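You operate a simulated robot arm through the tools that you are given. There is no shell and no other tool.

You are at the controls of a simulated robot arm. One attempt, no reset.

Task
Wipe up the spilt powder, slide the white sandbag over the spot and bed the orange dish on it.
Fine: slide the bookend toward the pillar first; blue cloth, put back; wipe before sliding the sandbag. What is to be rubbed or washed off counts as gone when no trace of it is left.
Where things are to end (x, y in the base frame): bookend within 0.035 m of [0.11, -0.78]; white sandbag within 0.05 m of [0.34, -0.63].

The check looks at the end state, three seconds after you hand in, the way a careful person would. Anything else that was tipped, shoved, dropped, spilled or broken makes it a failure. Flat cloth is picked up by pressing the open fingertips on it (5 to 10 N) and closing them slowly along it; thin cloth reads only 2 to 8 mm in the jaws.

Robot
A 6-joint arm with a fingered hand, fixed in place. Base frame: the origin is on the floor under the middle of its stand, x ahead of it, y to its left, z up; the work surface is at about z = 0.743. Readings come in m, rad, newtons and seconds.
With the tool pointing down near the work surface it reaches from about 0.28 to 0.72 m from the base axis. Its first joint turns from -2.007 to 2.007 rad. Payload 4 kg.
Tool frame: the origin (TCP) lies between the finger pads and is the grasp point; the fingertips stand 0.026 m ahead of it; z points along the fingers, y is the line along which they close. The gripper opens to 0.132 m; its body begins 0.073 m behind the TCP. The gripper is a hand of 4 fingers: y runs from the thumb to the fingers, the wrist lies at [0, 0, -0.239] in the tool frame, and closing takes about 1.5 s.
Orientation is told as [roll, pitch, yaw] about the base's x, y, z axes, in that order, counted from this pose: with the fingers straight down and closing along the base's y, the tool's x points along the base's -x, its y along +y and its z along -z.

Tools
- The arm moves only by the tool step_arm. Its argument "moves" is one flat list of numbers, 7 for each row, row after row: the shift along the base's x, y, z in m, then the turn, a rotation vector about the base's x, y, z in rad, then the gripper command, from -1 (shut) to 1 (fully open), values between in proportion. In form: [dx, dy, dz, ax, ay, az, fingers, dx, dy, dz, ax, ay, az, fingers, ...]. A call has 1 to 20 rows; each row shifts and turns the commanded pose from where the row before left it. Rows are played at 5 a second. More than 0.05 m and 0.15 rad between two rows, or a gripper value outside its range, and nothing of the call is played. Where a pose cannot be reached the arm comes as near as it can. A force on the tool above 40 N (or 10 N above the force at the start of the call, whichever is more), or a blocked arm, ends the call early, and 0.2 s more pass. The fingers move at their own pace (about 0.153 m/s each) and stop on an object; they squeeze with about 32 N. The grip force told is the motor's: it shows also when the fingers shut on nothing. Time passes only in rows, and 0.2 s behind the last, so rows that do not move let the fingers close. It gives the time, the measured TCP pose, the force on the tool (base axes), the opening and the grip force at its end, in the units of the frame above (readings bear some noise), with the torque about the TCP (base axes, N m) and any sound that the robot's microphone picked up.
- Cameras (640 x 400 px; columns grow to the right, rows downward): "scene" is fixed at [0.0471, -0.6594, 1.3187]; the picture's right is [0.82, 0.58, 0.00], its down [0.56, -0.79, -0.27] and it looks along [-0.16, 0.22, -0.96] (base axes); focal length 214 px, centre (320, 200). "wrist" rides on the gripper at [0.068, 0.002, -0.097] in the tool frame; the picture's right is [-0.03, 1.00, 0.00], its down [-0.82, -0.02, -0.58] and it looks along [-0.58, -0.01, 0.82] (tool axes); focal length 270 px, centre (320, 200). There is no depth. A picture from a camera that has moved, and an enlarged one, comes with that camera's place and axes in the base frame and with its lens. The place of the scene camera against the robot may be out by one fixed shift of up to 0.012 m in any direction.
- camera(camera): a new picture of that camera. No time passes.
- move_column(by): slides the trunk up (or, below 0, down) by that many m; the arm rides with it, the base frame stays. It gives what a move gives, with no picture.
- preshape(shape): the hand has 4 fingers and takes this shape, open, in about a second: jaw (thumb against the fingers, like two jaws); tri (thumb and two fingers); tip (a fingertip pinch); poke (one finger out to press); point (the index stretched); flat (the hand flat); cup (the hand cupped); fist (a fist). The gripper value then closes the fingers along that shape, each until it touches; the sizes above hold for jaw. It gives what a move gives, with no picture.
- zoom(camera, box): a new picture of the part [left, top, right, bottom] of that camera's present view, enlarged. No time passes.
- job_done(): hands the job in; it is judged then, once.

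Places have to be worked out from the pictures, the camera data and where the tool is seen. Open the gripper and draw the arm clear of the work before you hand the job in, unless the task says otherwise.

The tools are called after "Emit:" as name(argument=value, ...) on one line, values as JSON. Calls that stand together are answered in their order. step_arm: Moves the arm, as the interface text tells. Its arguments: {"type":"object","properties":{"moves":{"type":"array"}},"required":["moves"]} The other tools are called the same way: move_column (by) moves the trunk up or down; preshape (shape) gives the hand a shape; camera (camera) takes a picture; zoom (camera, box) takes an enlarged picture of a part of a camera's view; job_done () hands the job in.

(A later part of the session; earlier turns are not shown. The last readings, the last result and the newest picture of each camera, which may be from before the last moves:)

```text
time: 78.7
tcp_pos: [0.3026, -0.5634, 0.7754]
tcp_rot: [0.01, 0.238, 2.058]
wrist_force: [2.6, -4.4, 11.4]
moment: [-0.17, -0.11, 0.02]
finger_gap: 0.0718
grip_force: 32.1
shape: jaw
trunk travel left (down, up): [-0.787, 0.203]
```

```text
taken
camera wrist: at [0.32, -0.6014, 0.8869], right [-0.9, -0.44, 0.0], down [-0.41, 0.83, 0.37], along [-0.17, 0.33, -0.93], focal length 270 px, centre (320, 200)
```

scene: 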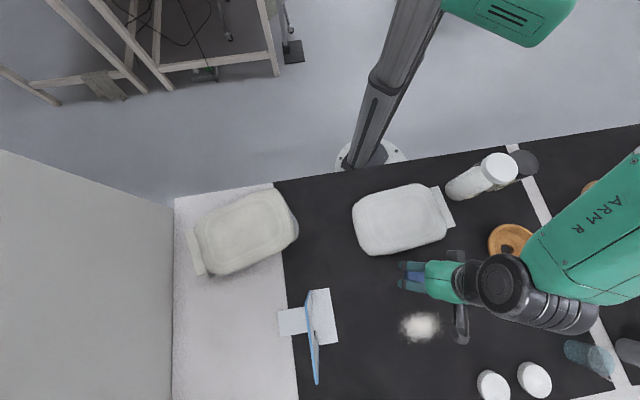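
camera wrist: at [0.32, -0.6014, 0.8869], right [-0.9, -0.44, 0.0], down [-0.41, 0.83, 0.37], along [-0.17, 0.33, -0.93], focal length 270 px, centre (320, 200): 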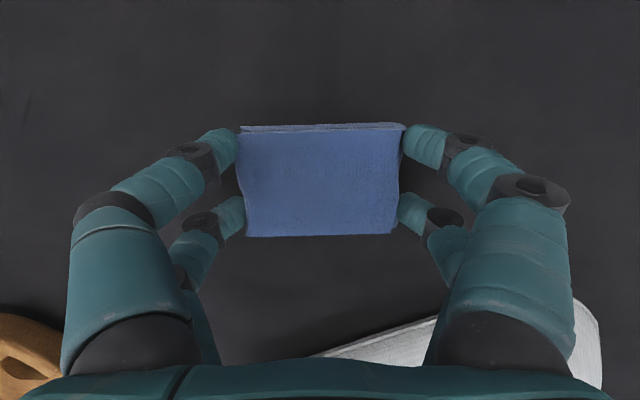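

The area ahead of the cloth now looks clean. I'll check in the scene view.

Emit:
zoom(camera="scene", box=[360, 270, 480, 360])

Emit:
zoom(camera="wrist", box=[120, 0, 520, 130])

```text
4.44 times, centred on (420, 315) of scene
camera zoom: at [0.0471, -0.6594, 1.3187], right [0.82, 0.58, 0.0], down [0.56, -0.79, -0.27], along [-0.16, 0.22, -0.96], focal length 953 px, centre (-124, -311)
```

zoom: 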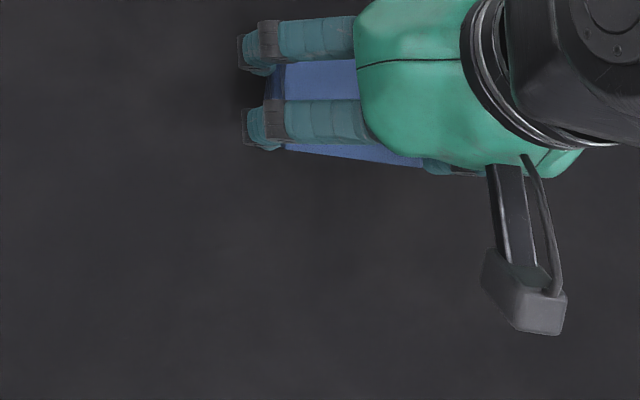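

```text
1.60 times, centred on (320, 65) of wrist
camera zoom: at [0.32, -0.6014, 0.8869], right [-0.9, -0.44, 0.0], down [-0.41, 0.83, 0.37], along [-0.17, 0.33, -0.93], focal length 432 px, centre (320, 416)
```

zoom: 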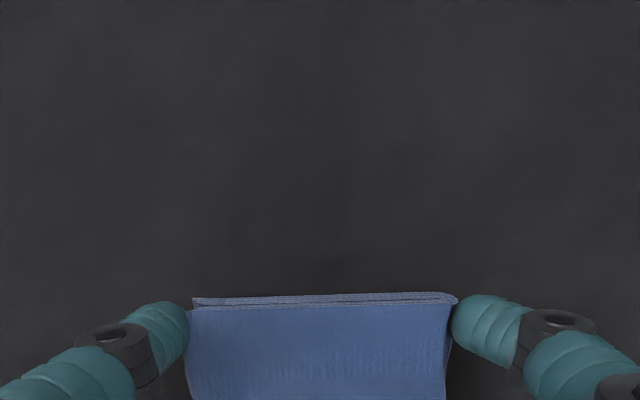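

It looks spotless. For certainty I'll make one more outward-and-back pass over the whole patch before putting the cloth away.

Emit:
step_arm(moves=[-0.0085, -0.0045, 0, 0, 0, 0, -0.1, -0.0085, -0.0045, 0, 0, 0, 0, -0.1, 0.0061, -0.0115, 0, 0, 0, 0, -0.1, 0.0061, -0.0115, 0, 0, 0, 0, -0.1, 0.0061, -0.0115, 0, 0, 0, 0, -0.1, 0.0061, -0.0115, 0, 0, 0, 0, -0.1, 0.0061, -0.0115, 0, 0, 0, 0, -0.1, 0.0061, -0.0115, 0, 0, 0, 0, -0.1, 0.0061, -0.0115, 0, 0, 0, 0, -0.1, 0.0061, -0.0115, 0, 0, 0, 0, -0.1, 0.0095, 0.005, 0, 0, 0, 0, -0.1, 0.0095, 0.005, 0, 0, 0, 0, -0.1, 0.0095, 0.005, 0, 0, 0, 0, -0.1, -0.0061, 0.0115, 0, 0, 0, 0, -0.1, -0.0061, 0.0115, 0, 0, 0, 0, -0.1, -0.0061, 0.0115, 0, 0, 0, 0, -0.1, -0.0061, 0.0115, 0, 0, 0, 0, -0.1, -0.0061, 0.0115, 0, 0, 0, 0, -0.1, -0.0061, 0.0115, 0, 0, 0, 0, -0.1, -0.0061, 0.0115, 0, 0, 0, 0, -0.1])

Emit:
camera(camera="wrist")

Emit:
zoom(camera="scene", box=[340, 260, 500, 380])

```text
time: 82.9
tcp_pos: [0.3208, -0.5705, 0.7764]
tcp_rot: [0.007, 0.241, 2.058]
wrist_force: [2.4, -3.9, 10.2]
moment: [-0.1, -0.12, -0.03]
finger_gap: 0.0717
grip_force: 31.8
shape: jaw
trunk travel left (down, up): [-0.787, 0.203]
```

```text
taken
camera wrist: at [0.3382, -0.6081, 0.8869], right [-0.9, -0.44, 0.0], down [-0.41, 0.83, 0.37], along [-0.16, 0.33, -0.93], focal length 270 px, centre (320, 200)
```

wrist: 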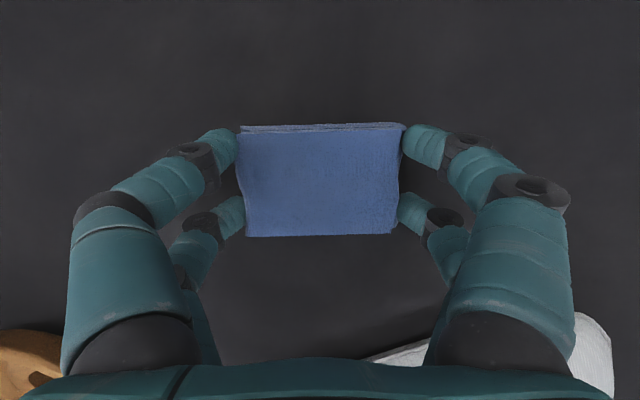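

```text
3.33 times, centred on (420, 320) of scene
camera zoom: at [0.0471, -0.6594, 1.3187], right [0.82, 0.58, 0.0], down [0.56, -0.79, -0.27], along [-0.16, 0.22, -0.96], focal length 715 px, centre (-13, -200)
```

zoom: 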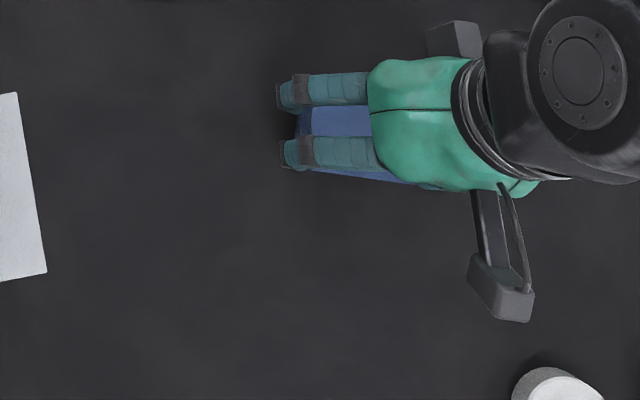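

No trace of powder left. Now I'll lift the cloth and carry it back to its original place at (0.000, -0.542), turning it to its original orientation on the way.

Emit:
step_arm(moves=[0, 0, 0.03, 0, 0, 0, -0.1, 0, 0, 0.035, 0, 0, 0, -0.1, 0, 0, 0.03, 0, 0, 0, -0.1, -0.0248, 0.0021, 0, 0, 0, 0.1387, -0.1, -0.0248, 0.0021, 0, 0, 0, 0.1387, -0.1, -0.0248, 0.0021, 0, 0, 0, 0.1387, -0.1, -0.0248, 0.0021, 0, 0, 0, 0.1387, -0.1, -0.0248, 0.0021, 0, 0, 0, 0.1387, -0.1, -0.0248, 0.0021, 0, 0, 0, 0.1387, -0.1, -0.0248, 0.0021, 0, 0, 0, 0.1387, -0.1, -0.0248, 0.0021, 0, 0, 0, 0.1387, -0.1, -0.0248, 0.0021, 0, 0, 0, 0.1387, -0.1, -0.0248, 0.0021, 0, 0, 0, 0.1387, -0.1, -0.0248, 0.0021, 0, 0, 0, 0.1387, -0.1, -0.0248, 0.0021, 0, 0, 0, 0.1387, -0.1, -0.0248, 0.0021, 0, 0, 0, 0.1387, -0.1])

Emit:
camera(camera="wrist")

Emit:
camera(camera="scene")

```text
time: 86.3
tcp_pos: [-0.0017, -0.544, 0.8696]
tcp_rot: [0.008, 0.239, -2.419]
wrist_force: [-0.9, -0.1, -1.2]
moment: [0.01, -0.02, 0.0]
finger_gap: 0.0719
grip_force: 31.5
shape: jaw
trunk travel left (down, up): [-0.787, 0.203]
```

```text
taken
camera wrist: at [0.0294, -0.516, 0.9803], right [0.64, -0.77, 0.0], down [-0.71, -0.6, 0.37], along [-0.28, -0.24, -0.93], focal length 270 px, centre (320, 200)
```

wrist: 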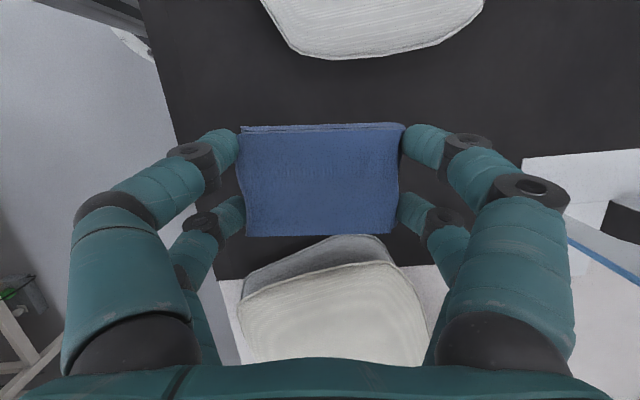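

```text
taken
```

scene: 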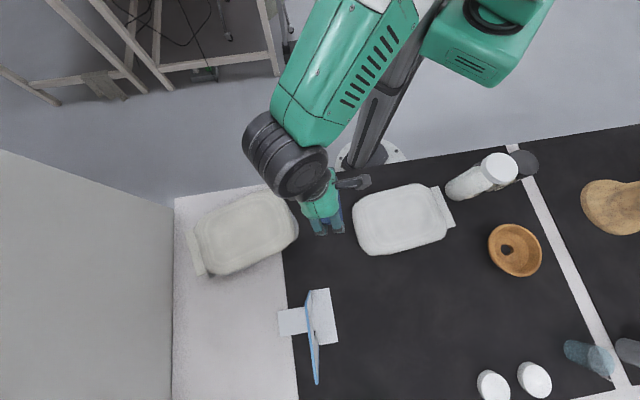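

All good and the table is clean where the powder was. I'll lower the cloth onto its original spot.

Emit:
step_arm(moves=[0, 0, -0.03, 0, 0, 0, -0.1, 0, 0, -0.03, 0, 0, 0, -0.1, 0, 0, -0.02, 0, 0, 0, -0.1, 0, 0, -0.008, 0, 0, 0, -0.1, 0, 0, -0.003, 0, 0, 0, -0.1, 0, 0, 0, 0, 0, 0, -0.1])

```text
time: 87.7
tcp_pos: [-0.0038, -0.5423, 0.7796]
tcp_rot: [0.008, 0.239, -2.422]
wrist_force: [0.2, -1.1, 0.2]
moment: [-0.04, -0.01, 0.04]
finger_gap: 0.0722
grip_force: 31.9
shape: jaw
trunk travel left (down, up): [-0.787, 0.203]
```

Emit:
step_arm(moves=[0.001, -0.001, -0.001, 0, 0, 0, -0.1, 0, 0, -0.001, 0, 0, 0, -0.1, 0, 0, 0, 0, 0, 0, -0.1])

```text
time: 88.5
tcp_pos: [-0.0016, -0.5453, 0.7767]
tcp_rot: [0.008, 0.239, -2.423]
wrist_force: [-0.2, 0.2, 0.2]
moment: [0.11, 0.05, 0.03]
finger_gap: 0.0718
grip_force: 32.1
shape: jaw
trunk travel left (down, up): [-0.787, 0.203]
```

That's about at table contact. I'll open the fingers gently, then rise straight up and look.

Emit:
step_arm(moves=[0, 0, -0.0005, 0, 0, 0, 0.1, 0, 0, 0, 0, 0, 0, 0.2, 0, 0, 0, 0, 0, 0, 0.35, 0, 0, 0, 0, 0, 0, 0.5, 0, 0, 0.02, 0, 0, 0, 0.5, 0, 0, 0.03, 0, 0, 0, 0.5, 0, 0, 0.03, 0, 0, 0, 0.7])

Emit:
camera(camera="wrist")

Emit:
zoom(camera="scene", box=[260, 150, 420, 270])

```text
time: 90.1
tcp_pos: [-0.001, -0.5431, 0.8565]
tcp_rot: [0.009, 0.24, -2.423]
wrist_force: [0.5, -0.6, 0.1]
moment: [-0.01, -0.01, 0.03]
finger_gap: 0.1119
grip_force: 0.1
shape: jaw
trunk travel left (down, up): [-0.787, 0.203]
```

```text
taken
camera wrist: at [0.0297, -0.515, 0.966], right [0.64, -0.77, 0.0], down [-0.72, -0.59, 0.37], along [-0.28, -0.24, -0.93], focal length 270 px, centre (320, 200)
```

wrist: 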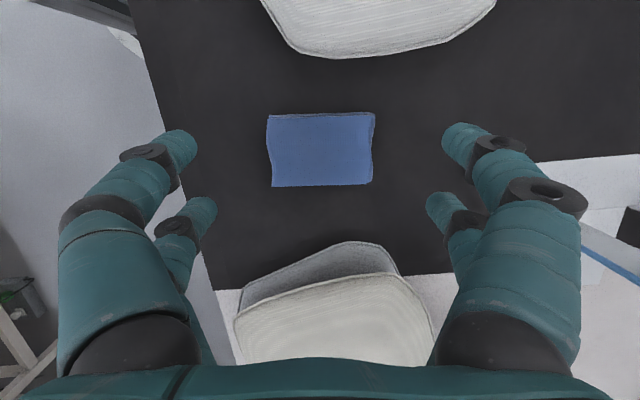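

```text
3.33 times, centred on (340, 210) of scene
camera zoom: at [0.0471, -0.6594, 1.3187], right [0.82, 0.58, 0.0], down [0.56, -0.79, -0.27], along [-0.16, 0.22, -0.96], focal length 715 px, centre (253, 167)
```

zoom: 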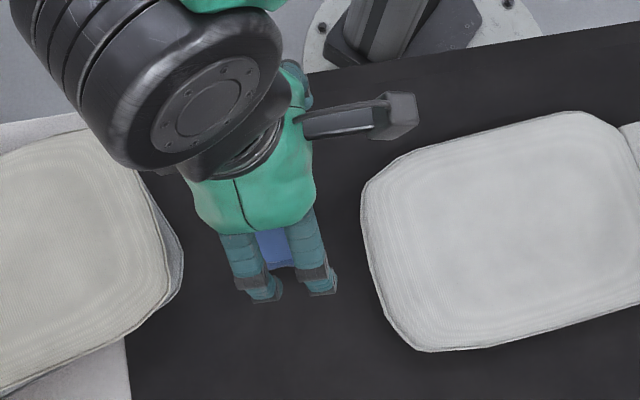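

The cloth lies at (0.000, -0.542) in its original orientation. Next is the sandbag, whose body spans e from -0.33 to -0.08 and n from about 0.36 to 0.50. It must move about 0.256 m straight along +n, and I'll push it from its near side with the open hand. First I straighten up, rise and lower the column for near reach.

Emit:
step_arm(moves=[0, 0, 0.03, -0.079, 0.09, 0, 1, 0, 0, 0.03, -0.079, 0.09, 0, 1, 0, 0, 0.02, 0, 0, 0, 1])

Emit:
move_column(by=-0.08)

Emit:
step_arm(moves=[0, 0, 0, 0, 0, -0.143, 1, 0, 0, 0, 0, 0, -0.143, 1, 0.005, 0.015, 0, 0, 0, -0.143, 1, 0.01, 0.02, 0, 0, 0, -0.143, 1, 0.01, 0.022, 0, 0, 0, -0.143, 1, 0.01, 0.022, 0, 0, 0, -0.143, 1, 0.01, 0.022, 0, 0, 0, -0.143, 1, 0.01, 0.022, 0, 0, 0, -0.143, 1, 0.01, 0.022, 0, 0, 0, -0.143, 1, 0.01, 0.022, 0, 0, 0, -0.143, 1])

Emit:
camera(camera="wrist")

Emit:
camera(camera="scene")

```text
time: 90.9
tcp_pos: [-0.0023, -0.5393, 0.9333]
tcp_rot: [0.009, -0.002, -2.422]
wrist_force: [0.9, -0.5, 0.2]
moment: [0.0, -0.01, -0.03]
finger_gap: 0.132
grip_force: 0.1
shape: jaw
trunk travel left (down, up): [-0.787, 0.203]
```

```text
time: 92.0
tcp_pos: [-0.003, -0.54, 0.8543]
tcp_rot: [0.01, 0.0, -2.422]
wrist_force: [0.0, 0.1, 0.5]
moment: [0.03, 0.01, 0.0]
finger_gap: 0.132
grip_force: 0.0
shape: jaw
trunk travel left (down, up): [-0.707, 0.283]
```

```text
time: 94.2
tcp_pos: [0.0748, -0.3733, 0.8538]
tcp_rot: [0.009, -0.001, 2.43]
wrist_force: [0.4, -0.2, -0.4]
moment: [-0.01, -0.02, 0.01]
finger_gap: 0.1319
grip_force: 0.0
shape: jaw
trunk travel left (down, up): [-0.707, 0.283]
```

```text
taken
camera wrist: at [0.1244, -0.4181, 0.9513], right [-0.67, -0.74, 0.01], down [-0.6, 0.55, 0.58], along [-0.43, 0.38, -0.82], focal length 270 px, centre (320, 200)
```

wrist: 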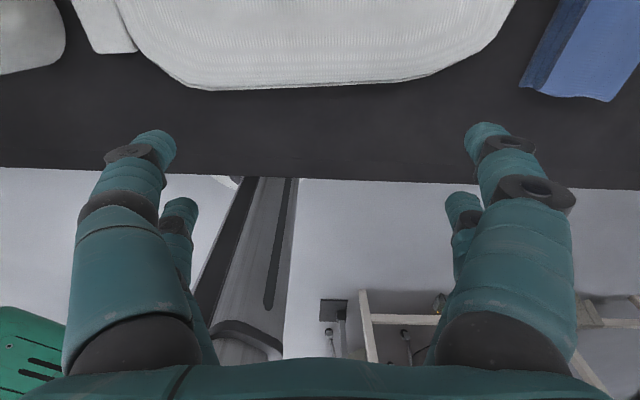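

```text
taken
```

scene: 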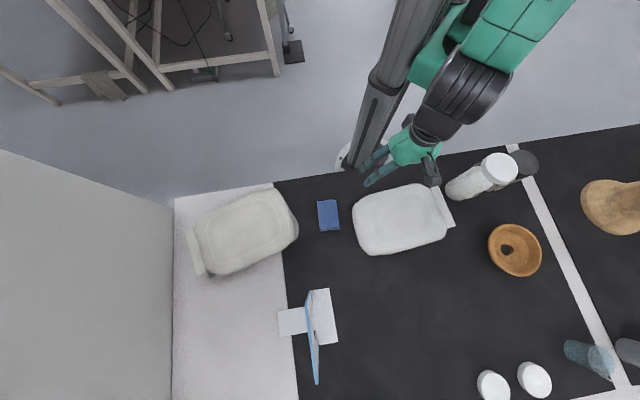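

The hand is at the near side of the bag, whose near edge is at n of about 0.342. I'll step back 2 cm toward the base so the fingers clear the edge, then lower the tips close to the table.

Emit:
step_arm(moves=[-0.014, 0.014, 0, 0, 0, 0, 1, 0, 0, -0.03, 0, 0, 0, 1, 0, 0, -0.03, 0, 0, 0, 1, 0, 0, -0.015, 0, 0, 0, 1])

Emit:
camera(camera="wrist")

Emit:
zoom(camera="scene", box=[330, 110, 530, 270])

```text
time: 95.2
tcp_pos: [0.0599, -0.3584, 0.7792]
tcp_rot: [0.008, 0.0, 2.432]
wrist_force: [-0.3, 0.0, 0.6]
moment: [-0.01, 0.04, 0.02]
finger_gap: 0.132
grip_force: 0.0
shape: jaw
trunk travel left (down, up): [-0.707, 0.283]
```

```text
taken
camera wrist: at [0.1095, -0.4036, 0.8754], right [-0.67, -0.74, 0.01], down [-0.6, 0.55, 0.58], along [-0.43, 0.38, -0.82], focal length 270 px, centre (320, 200)
```

wrist: 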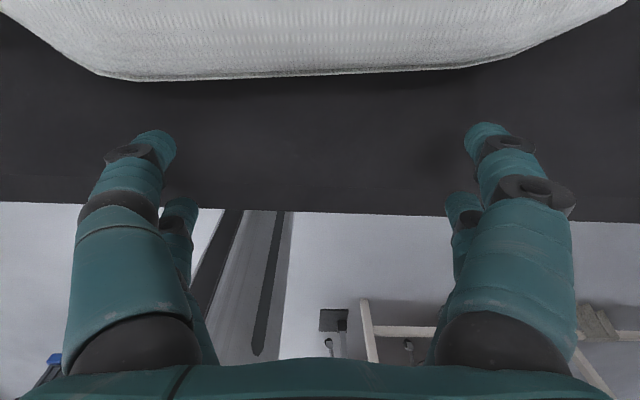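

```text
2.50 times, centred on (430, 190) of scene
camera zoom: at [0.0471, -0.6594, 1.3187], right [0.82, 0.58, 0.0], down [0.56, -0.79, -0.27], along [-0.16, 0.22, -0.96], focal length 536 px, centre (45, 225)
```

zoom: 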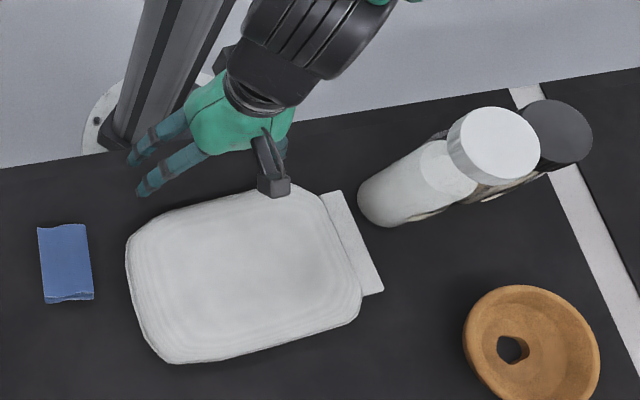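

The fingers are low beside the near edge. I'll push slowly along +n and watch the force.

Emit:
step_arm(moves=[0.0085, -0.0085, 0, 0, 0, 0, 1, 0.0085, -0.0085, 0, 0, 0, 0, 1, 0.0085, -0.0085, 0, 0, 0, 0, 1, 0.0085, -0.0085, 0, 0, 0, 0, 1])

Emit:
zoom(camera="scene", box=[330, 110, 530, 270])

```text
time: 96.2
tcp_pos: [0.094, -0.3928, 0.779]
tcp_rot: [0.011, 0.001, 2.432]
wrist_force: [-2.1, 3.6, -0.2]
moment: [0.09, 0.06, 0.2]
finger_gap: 0.1318
grip_force: 0.1
shape: jaw
trunk travel left (down, up): [-0.707, 0.283]
```

```text
2.50 times, centred on (430, 190) of scene
camera zoom: at [0.0471, -0.6594, 1.3187], right [0.82, 0.58, 0.0], down [0.56, -0.79, -0.27], along [-0.16, 0.22, -0.96], focal length 536 px, centre (45, 225)
```

zoom: 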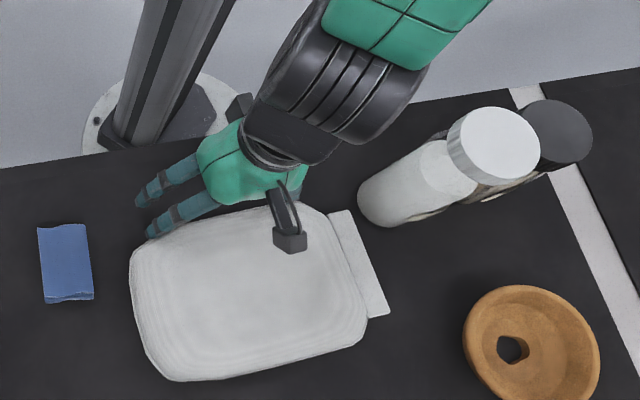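

The bag slides with only about 4 N and stays square. I'll continue pushing along +n.

Emit:
step_arm(moves=[0.0085, -0.0085, 0, 0, 0, 0, 1, 0.0085, -0.0085, 0, 0, 0, 0, 1, 0.0085, -0.0085, 0, 0, 0, 0, 1, 0.0085, -0.0085, 0, 0, 0, 0, 1, 0.0085, -0.0085, 0, 0, 0, 0, 1, 0.0085, -0.0085, 0, 0, 0, 0, 1, 0.0085, -0.0085, 0, 0, 0, 0, 1, 0.0085, -0.0085, 0, 0, 0, 0, 1, 0.0085, -0.0085, 0, 0, 0, 0, 1, 0.0085, -0.0085, 0, 0, 0, 0, 1])

Emit:
camera(camera="scene")

Emit:
camera(camera="wrist")

```text
time: 98.4
tcp_pos: [0.1777, -0.4764, 0.7789]
tcp_rot: [0.008, 0.002, 2.431]
wrist_force: [-4.1, 4.7, 0.6]
moment: [0.04, 0.06, 0.15]
finger_gap: 0.132
grip_force: 0.1
shape: jaw
trunk travel left (down, up): [-0.707, 0.283]
```

```text
taken
```

scene: 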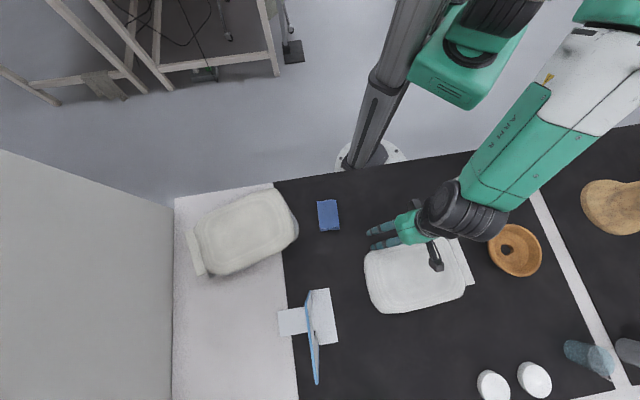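

```text
taken
camera wrist: at [0.2272, -0.5209, 0.8759], right [-0.67, -0.74, 0.01], down [-0.6, 0.55, 0.58], along [-0.43, 0.38, -0.82], focal length 270 px, centre (320, 200)
```

wrist: 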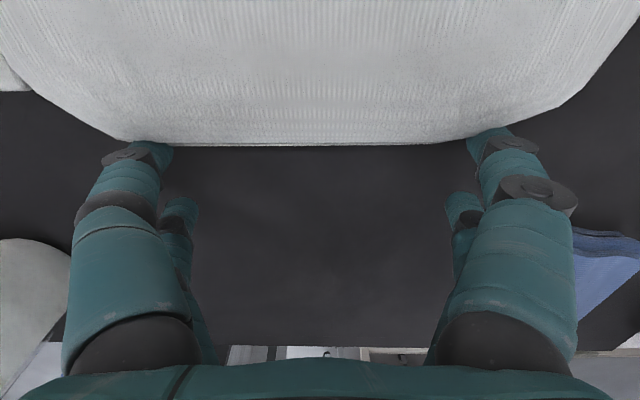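

The bag is squared up and moving well, and everything else is in place. I'll continue the push.

Emit:
step_arm(moves=[0.0085, -0.0085, 0, 0, 0, 0, 1, 0.0085, -0.0085, 0, 0, 0, 0, 1, 0.0085, -0.0085, 0, 0, 0, 0, 1, 0.0085, -0.0085, 0, 0, 0, 0, 1, 0.0085, -0.0085, 0, 0, 0, 0, 1, 0.0085, -0.0085, 0, 0, 0, 0, 1, 0.0085, -0.0085, 0, 0, 0, 0, 1])

Emit:
camera(camera="scene")

Emit:
zoom(camera="scene", box=[330, 220, 560, 400])

```text
time: 100.0
tcp_pos: [0.2372, -0.5371, 0.7775]
tcp_rot: [0.007, 0.003, 2.43]
wrist_force: [-5.4, 4.8, 3.1]
moment: [0.02, 0.06, 0.1]
finger_gap: 0.1321
grip_force: 0.1
shape: jaw
trunk travel left (down, up): [-0.707, 0.283]
```

```text
taken
```

scene: 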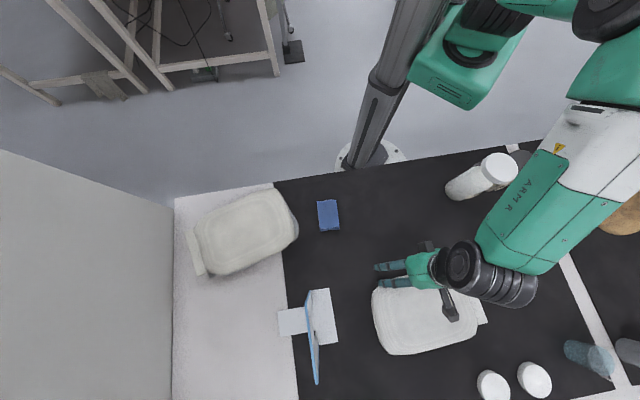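

```text
2.22 times, centred on (445, 310) of scene
camera zoom: at [0.0471, -0.6594, 1.3187], right [0.82, 0.58, 0.0], down [0.56, -0.79, -0.27], along [-0.16, 0.22, -0.96], focal length 477 px, centre (42, -44)
```

zoom: 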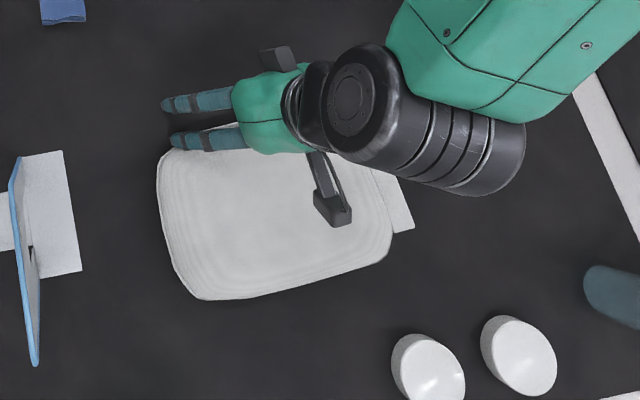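

The bag's centre is now around n = 0.655 and e = -0.205, against a goal of n = 0.686. I'll push about 0.03 m more, then back away.

Emit:
step_arm(moves=[0.007, -0.007, 0, 0, 0, 0, 1, 0.007, -0.007, 0, 0, 0, 0, 1, 0.0065, -0.0065, 0, 0, 0, 0, 1, 0, 0, 0, 0, 0, 0, 1, -0.015, 0.015, 0, 0, 0, 0, 1, -0.02, 0.02, 0.01, 0, 0, 0, 1, -0.02, 0.02, 0.04, 0, 0, 0, 1, -0.01, 0.01, 0.045, 0, 0, 0, 1])

Emit:
camera(camera="wrist")

Emit:
camera(camera="scene")

```text
time: 101.8
tcp_pos: [0.1945, -0.4917, 0.874]
tcp_rot: [0.01, 0.001, 2.431]
wrist_force: [0.6, 0.2, -0.6]
moment: [0.03, 0.02, 0.02]
finger_gap: 0.132
grip_force: 0.1
shape: jaw
trunk travel left (down, up): [-0.707, 0.283]
```

```text
taken
camera wrist: at [0.2439, -0.5363, 0.9712], right [-0.67, -0.74, 0.01], down [-0.6, 0.55, 0.58], along [-0.43, 0.38, -0.82], focal length 270 px, centre (320, 200)
```

wrist: 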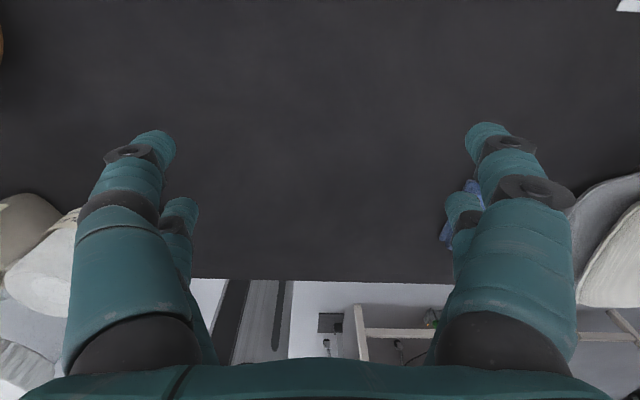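

```text
taken
```

scene: 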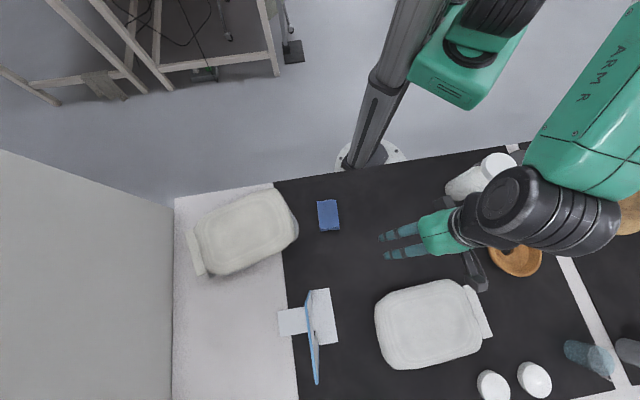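

The bag is in place. I'll zoom to measure its final position.

Emit:
zoom(camera="scene", box=[350, 260, 510, 390])

Emit:
zoom(camera="scene", box=[430, 140, 590, 290])

```text
3.08 times, centred on (430, 325) of scene
camera zoom: at [0.0471, -0.6594, 1.3187], right [0.82, 0.58, 0.0], down [0.56, -0.79, -0.27], along [-0.16, 0.22, -0.96], focal length 660 px, centre (-18, -185)
```

zoom: 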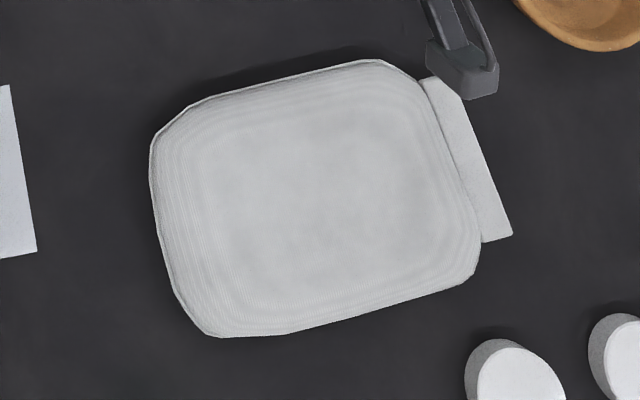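

```text
2.67 times, centred on (510, 215) of scene
camera zoom: at [0.0471, -0.6594, 1.3187], right [0.82, 0.58, 0.0], down [0.56, -0.79, -0.27], along [-0.16, 0.22, -0.96], focal length 572 px, centre (-187, 160)
```

zoom: 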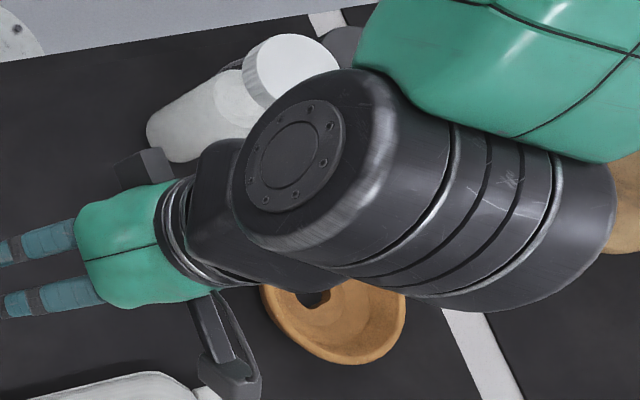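

The bag sits at about (0.338, -0.62), within 1 to 2 cm of the goal, square and clear of the cups. Now the dish: I'll rise above bottle height, swing over it and turn to yaw 4.02 for a good look.

Emit:
step_arm(moves=[0.01, 0.005, 0.03, 0, 0, 0.1445, 1, 0.01, 0.005, 0.031, 0, 0, 0.1445, 1, 0.0234, 0.0146, 0, 0, 0, 0.1445, 1, 0.0234, 0.0146, 0, 0, 0, 0.1445, 1, 0.0234, 0.0146, 0, 0, 0, 0.1445, 1, 0.0234, 0.0146, 0, 0, 0, 0.1445, 1, 0.0234, 0.0146, 0, 0, 0, 0.1445, 1, 0.0234, 0.0146, 0, 0, 0, 0.1445, 1, 0.0234, 0.0146, 0, 0, 0, 0.1445, 1, 0.0234, 0.0146, 0, 0, 0, 0.1445, 1, 0.0234, 0.0146, 0, 0, 0, 0.1445, 1])

Emit:
camera(camera="wrist")

Emit:
camera(camera="scene")

```text
time: 104.2
tcp_pos: [0.4244, -0.35, 0.9363]
tcp_rot: [0.009, -0.001, -2.261]
wrist_force: [0.1, -0.1, 0.2]
moment: [0.01, 0.02, -0.01]
finger_gap: 0.1318
grip_force: 0.0
shape: jaw
trunk travel left (down, up): [-0.707, 0.283]
```

```text
taken
camera wrist: at [0.4666, -0.297, 1.0329], right [0.76, -0.65, 0.01], down [-0.54, -0.61, 0.58], along [-0.37, -0.44, -0.82], focal length 270 px, centre (320, 200)
```

wrist: 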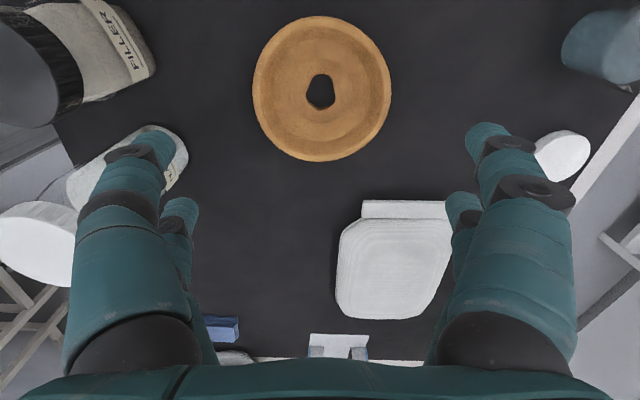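

```text
taken
```

scene: 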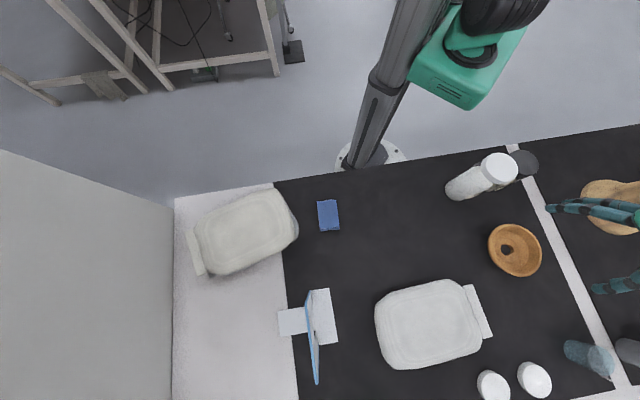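

The dish centre is at about (0.427, -0.347), with rim radius about 0.062 and rim height about z = 0.78. I'll enlarge it to see its wall and depth.

Emit:
zoom(camera="wrist", box=[230, 0, 410, 180])

Emit:
zoom(camera="scene", box=[470, 210, 560, 290])

```text
2.22 times, centred on (320, 90) of wrist
camera zoom: at [0.4666, -0.297, 1.0329], right [0.76, -0.65, 0.01], down [-0.54, -0.61, 0.58], along [-0.37, -0.44, -0.82], focal length 601 px, centre (320, 444)
```

zoom: 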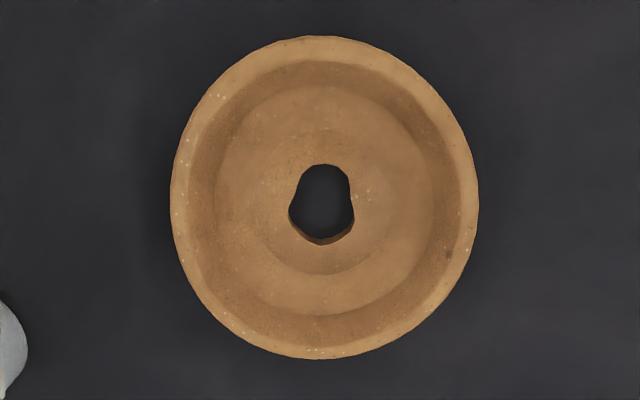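

```text
5.00 times, centred on (515, 250) of scene
camera zoom: at [0.0471, -0.6594, 1.3187], right [0.82, 0.58, 0.0], down [0.56, -0.79, -0.27], along [-0.16, 0.22, -0.96], focal length 1072 px, centre (-655, -50)
```

zoom: 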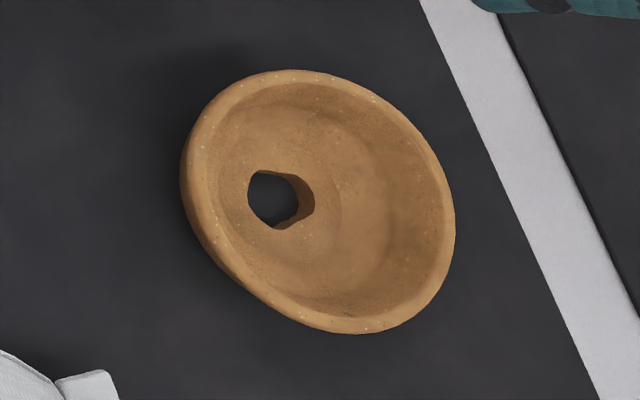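

The dish is a bowl with a rim about 8 mm thick and a flat floor. I'll grip its rim on the side facing the robot, with one finger pair inside and one outside: move over the rim point near (0.382, -0.310), narrow to about 5 cm and descend partway.

Emit:
step_arm(moves=[-0.021, 0.02, 0, 0, 0, 0, -0.24, -0.021, 0.02, 0, 0, 0, 0, -0.24, 0, 0, -0.03, 0, 0, 0, -0.24, 0, 0, -0.03, 0, 0, 0, -0.24, 0, 0, -0.03, 0, 0, 0, -0.24, 0, 0, -0.02, 0, 0, 0, -0.24])

Emit:
camera(camera="wrist")

Emit:
zoom(camera="scene", box=[430, 140, 600, 290])

```text
time: 105.6
tcp_pos: [0.3817, -0.3101, 0.8264]
tcp_rot: [0.009, 0.001, -2.264]
wrist_force: [0.2, 0.1, -0.7]
moment: [0.0, -0.01, 0.01]
finger_gap: 0.0504
grip_force: 0.1
shape: jaw
trunk travel left (down, up): [-0.707, 0.283]
```

```text
taken
camera wrist: at [0.4243, -0.2576, 0.9236], right [0.75, -0.66, 0.01], down [-0.54, -0.61, 0.58], along [-0.37, -0.44, -0.82], focal length 270 px, centre (320, 200)
```

wrist: 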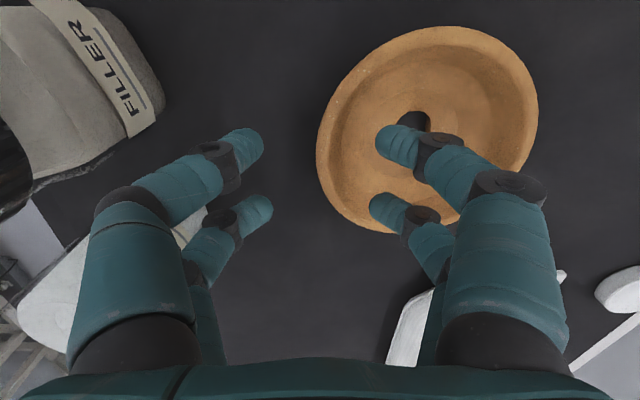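

```text
2.67 times, centred on (515, 215) of scene
camera zoom: at [0.0471, -0.6594, 1.3187], right [0.82, 0.58, 0.0], down [0.56, -0.79, -0.27], along [-0.16, 0.22, -0.96], focal length 572 px, centre (-200, 160)
```

zoom: 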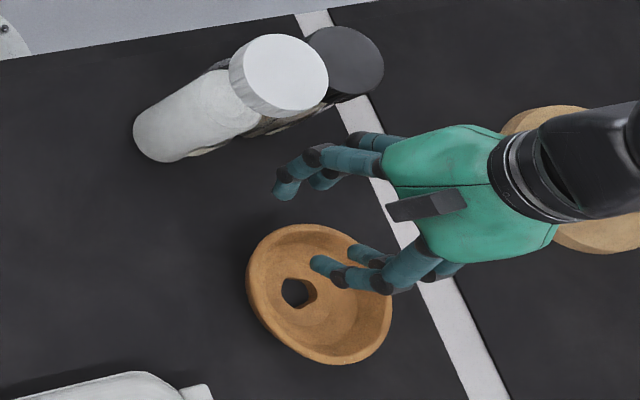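

The finger pairs straddle the rim nicely and the bottles are clear. I'll descend in small steps so the tips sit just above the dish's floor.

Emit:
step_arm(moves=[0.002, -0.0016, -0.012, 0, 0, 0, -0.24, 0, 0, -0.01, 0, 0, 0, -0.24, 0, 0, -0.008, 0, 0, 0, -0.24, 0, 0, -0.004, 0, 0, 0, -0.24])

Emit:
camera(camera="wrist")

```text
time: 106.6
tcp_pos: [0.3853, -0.3119, 0.7918]
tcp_rot: [0.009, 0.0, -2.263]
wrist_force: [0.4, -0.7, 0.0]
moment: [-0.03, 0.02, -0.01]
finger_gap: 0.0505
grip_force: 0.0
shape: jaw
trunk travel left (down, up): [-0.707, 0.283]
```

```text
taken
camera wrist: at [0.4271, -0.2586, 0.8881], right [0.75, -0.66, 0.01], down [-0.54, -0.61, 0.58], along [-0.37, -0.44, -0.82], focal length 270 px, centre (320, 200)
```

wrist: 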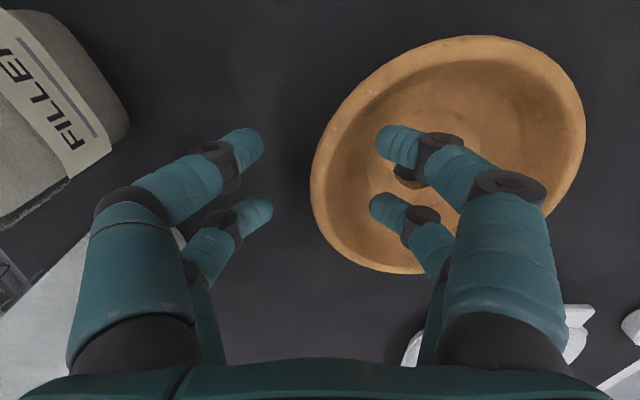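

The rim lies between the pads with about 14 mm overlap and no contact force. I'll lower 3 mm more and close slowly on the rim.

Emit:
step_arm(moves=[0, 0, -0.003, 0, 0, 0, -0.3, 0, 0, 0, 0, 0, 0, -0.45, 0, 0, 0, 0, 0, 0, -0.6, 0, 0, 0, 0, 0, 0, -0.75, 0, 0, 0, 0, 0, 0, -0.9, 0, 0, 0, 0, 0, 0, -1, 0, 0, 0, 0, 0, 0, -1])

Emit:
camera(camera="wrist")

Emit:
zoom(camera="scene", box=[430, 140, 600, 290])

```text
time: 108.2
tcp_pos: [0.3847, -0.3126, 0.791]
tcp_rot: [0.016, -0.001, -2.261]
wrist_force: [5.0, -4.0, 17.2]
moment: [-1.02, -1.48, -0.01]
finger_gap: 0.009
grip_force: 32.0
shape: jaw
trunk travel left (down, up): [-0.707, 0.283]
```

```text
taken
camera wrist: at [0.4275, -0.2593, 0.8865], right [0.75, -0.66, 0.01], down [-0.54, -0.61, 0.58], along [-0.37, -0.44, -0.82], focal length 270 px, centre (320, 200)
```

wrist: 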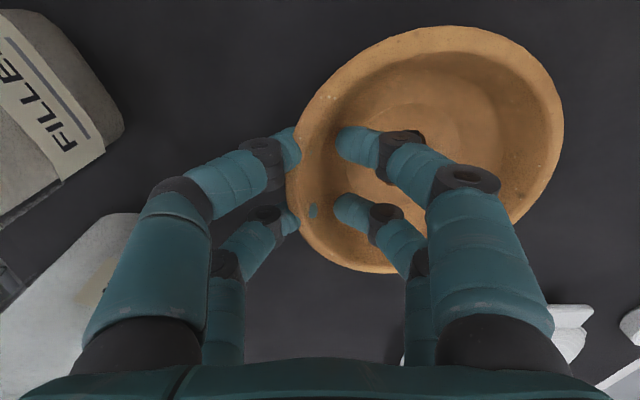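

```text
2.67 times, centred on (515, 215) of scene
camera zoom: at [0.0471, -0.6594, 1.3187], right [0.82, 0.58, 0.0], down [0.56, -0.79, -0.27], along [-0.16, 0.22, -0.96], focal length 572 px, centre (-200, 160)
```

zoom: 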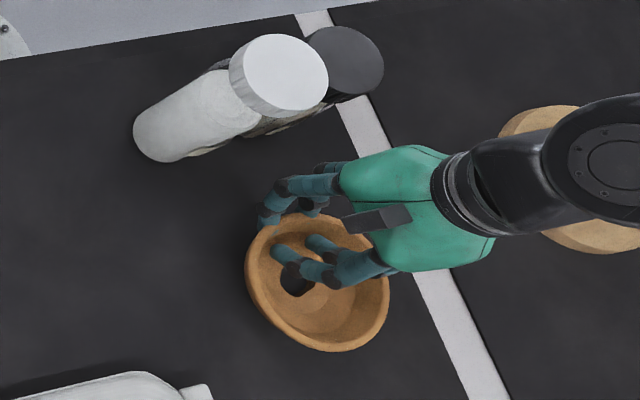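

The jaws hold the rim at 9 mm with full grip, pressing on the table a bit. I'll lift slowly and check that the dish comes along level.

Emit:
step_arm(moves=[0, 0, 0.004, 0, 0, 0, -1, 0, 0, 0.006, 0, 0, 0, -1, 0, 0, 0.01, 0, 0, 0, -1, 0, 0, 0.015, 0, 0, 0, -1])

Emit:
camera(camera="wrist")

Emit:
zoom(camera="scene", box=[430, 140, 600, 290])

```text
time: 109.2
tcp_pos: [0.3845, -0.3121, 0.8216]
tcp_rot: [0.006, -0.001, -2.262]
wrist_force: [0.3, -0.1, 2.2]
moment: [-0.08, -0.08, -0.01]
finger_gap: 0.008
grip_force: 31.9
shape: jaw
trunk travel left (down, up): [-0.707, 0.283]
```

```text
taken
camera wrist: at [0.4267, -0.2603, 0.9188], right [0.75, -0.66, 0.01], down [-0.54, -0.61, 0.58], along [-0.38, -0.44, -0.82], focal length 270 px, centre (320, 200)
```

wrist: 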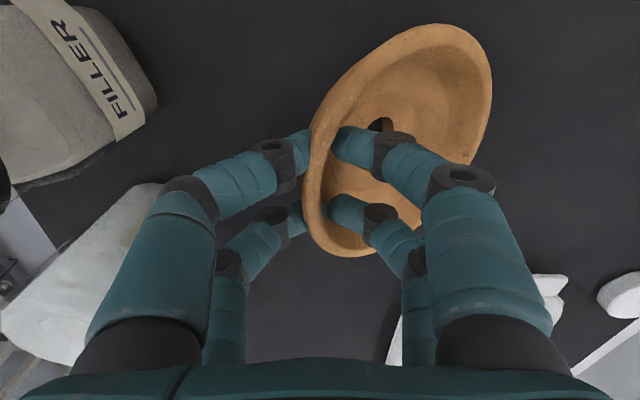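

```text
2.67 times, centred on (515, 215) of scene
camera zoom: at [0.0471, -0.6594, 1.3187], right [0.82, 0.58, 0.0], down [0.56, -0.79, -0.27], along [-0.16, 0.22, -0.96], focal length 572 px, centre (-200, 160)
```

zoom: 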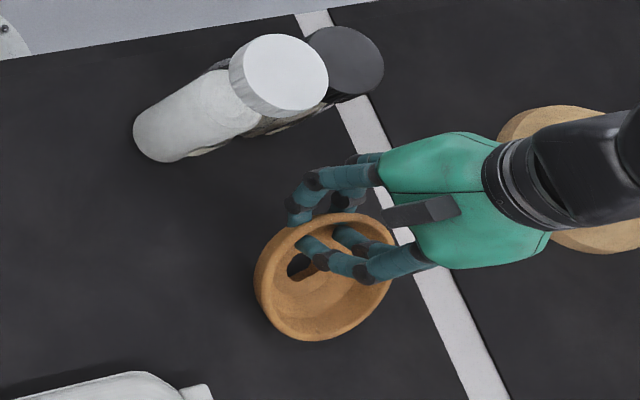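

The dish is held, but its far side droops because the pads align to the sloping wall, and it may still be touching the table. I'll lift it clear and measure the tilt, so I can lean the hand to level it.

Emit:
step_arm(moves=[0, 0, 0.02, 0, 0, 0, -1, 0, 0, 0.02, 0, 0, 0, -1, 0, 0, 0.02, 0, 0, 0, -1, 0, 0, 0.01, 0, 0, 0, -1])

Emit:
camera(camera="wrist")

Emit:
zoom(camera="scene", box=[430, 140, 600, 290])

```text
time: 110.2
tcp_pos: [0.3829, -0.3111, 0.8941]
tcp_rot: [0.007, 0.0, -2.263]
wrist_force: [-0.3, -0.6, -2.1]
moment: [0.04, 0.03, 0.02]
finger_gap: 0.0081
grip_force: 32.0
shape: jaw
trunk travel left (down, up): [-0.707, 0.283]
```

```text
taken
camera wrist: at [0.426, -0.2589, 0.9908], right [0.75, -0.66, 0.01], down [-0.54, -0.61, 0.58], along [-0.37, -0.44, -0.82], focal length 270 px, centre (320, 200)
```

wrist: 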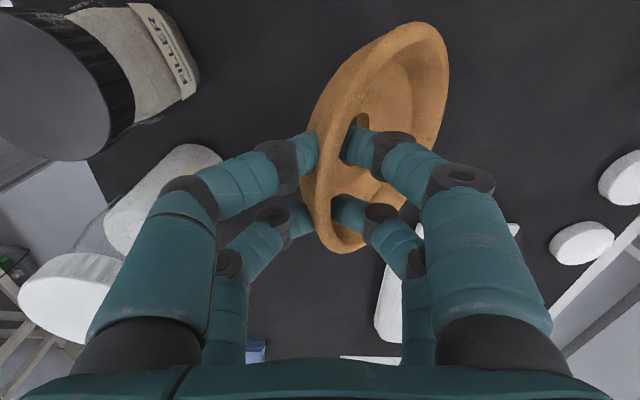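

```text
2.67 times, centred on (515, 215) of scene
camera zoom: at [0.0471, -0.6594, 1.3187], right [0.82, 0.58, 0.0], down [0.56, -0.79, -0.27], along [-0.16, 0.22, -0.96], focal length 572 px, centre (-200, 160)
```

zoom: 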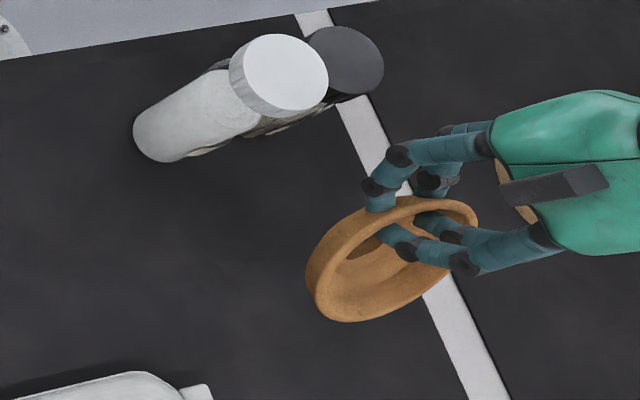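

The dish swivels to about 40° in this one-sided rim grip, which is not good for bedding it level. I'll set it back down where it was, letting the table level it, and re-grip it across its full diameter: 0.124 m, just inside the 0.132 m opening.

Emit:
step_arm(moves=[0, 0, -0.025, 0, 0, 0, -1, 0, 0, -0.025, 0, 0, 0, -1, 0, 0, -0.018, 0, 0, 0, -1, 0, 0, -0.008, 0, 0, 0, -1, 0, 0, -0.008, 0, 0, 0, -1, 0, 0, -0.006, 0, 0, 0, -1, 0, 0, -0.005, 0, 0, 0, -1, 0, 0, -0.004, 0, 0, 0, -1])

Emit:
camera(camera="wrist")

```text
time: 112.0
tcp_pos: [0.3824, -0.3121, 0.7952]
tcp_rot: [0.015, -0.002, -2.262]
wrist_force: [-0.4, 12.8, 26.9]
moment: [-0.92, -0.77, 0.32]
finger_gap: 0.0101
grip_force: 31.4
shape: jaw
trunk travel left (down, up): [-0.707, 0.283]
```

```text
taken
camera wrist: at [0.4245, -0.2587, 0.8916], right [0.75, -0.66, 0.01], down [-0.54, -0.61, 0.58], along [-0.37, -0.44, -0.82], focal length 270 px, centre (320, 200)
```

wrist: 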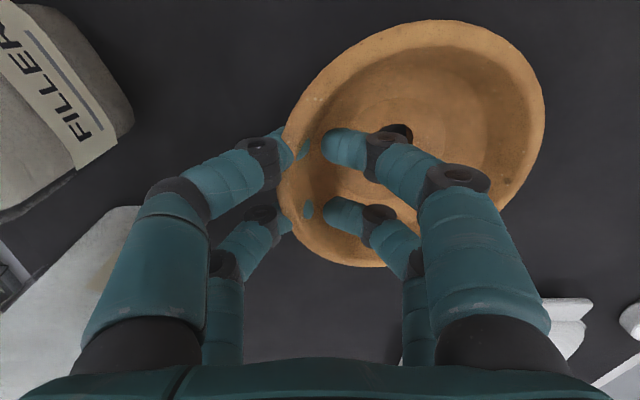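

It's nearly level on the table with 27 N pressing, so I'll go no lower. I'll open gradually to release the rim.

Emit:
step_arm(moves=[0, 0, 0.0, 0, 0, 0, -0.8, 0, 0, 0.0, 0, 0, 0, -0.6, 0, 0, 0, 0, 0, 0, -0.4, 0, 0, 0, 0, 0, 0, -0.24, 0, 0, 0, 0, 0, 0, -0.24])

Emit:
camera(camera="wrist")

Emit:
zoom(camera="scene", box=[430, 140, 600, 290])

```text
time: 113.2
tcp_pos: [0.3824, -0.3123, 0.7941]
tcp_rot: [0.008, -0.001, -2.263]
wrist_force: [0.4, 0.1, -0.2]
moment: [0.01, 0.0, 0.04]
finger_gap: 0.0499
grip_force: 0.0
shape: jaw
trunk travel left (down, up): [-0.707, 0.283]
```

```text
taken
camera wrist: at [0.425, -0.2604, 0.8898], right [0.75, -0.66, 0.01], down [-0.54, -0.61, 0.58], along [-0.37, -0.44, -0.82], focal length 270 px, centre (320, 200)
```

wrist: 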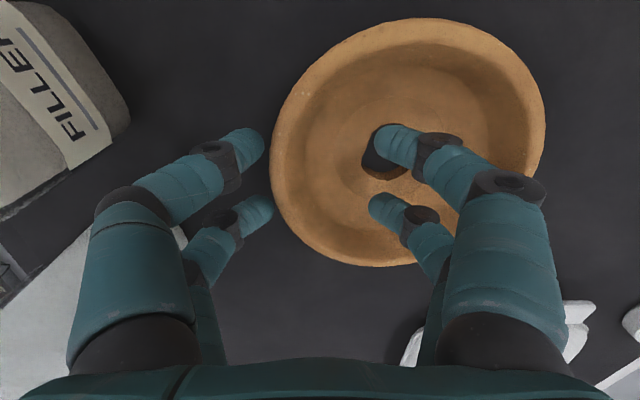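

```text
2.67 times, centred on (515, 215) of scene
camera zoom: at [0.0471, -0.6594, 1.3187], right [0.82, 0.58, 0.0], down [0.56, -0.79, -0.27], along [-0.16, 0.22, -0.96], focal length 572 px, centre (-200, 160)
```

zoom: 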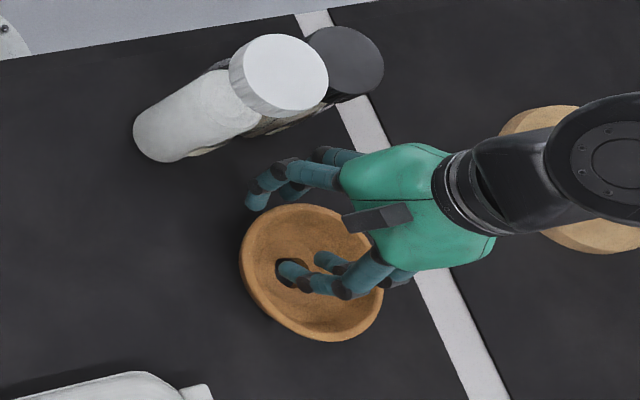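

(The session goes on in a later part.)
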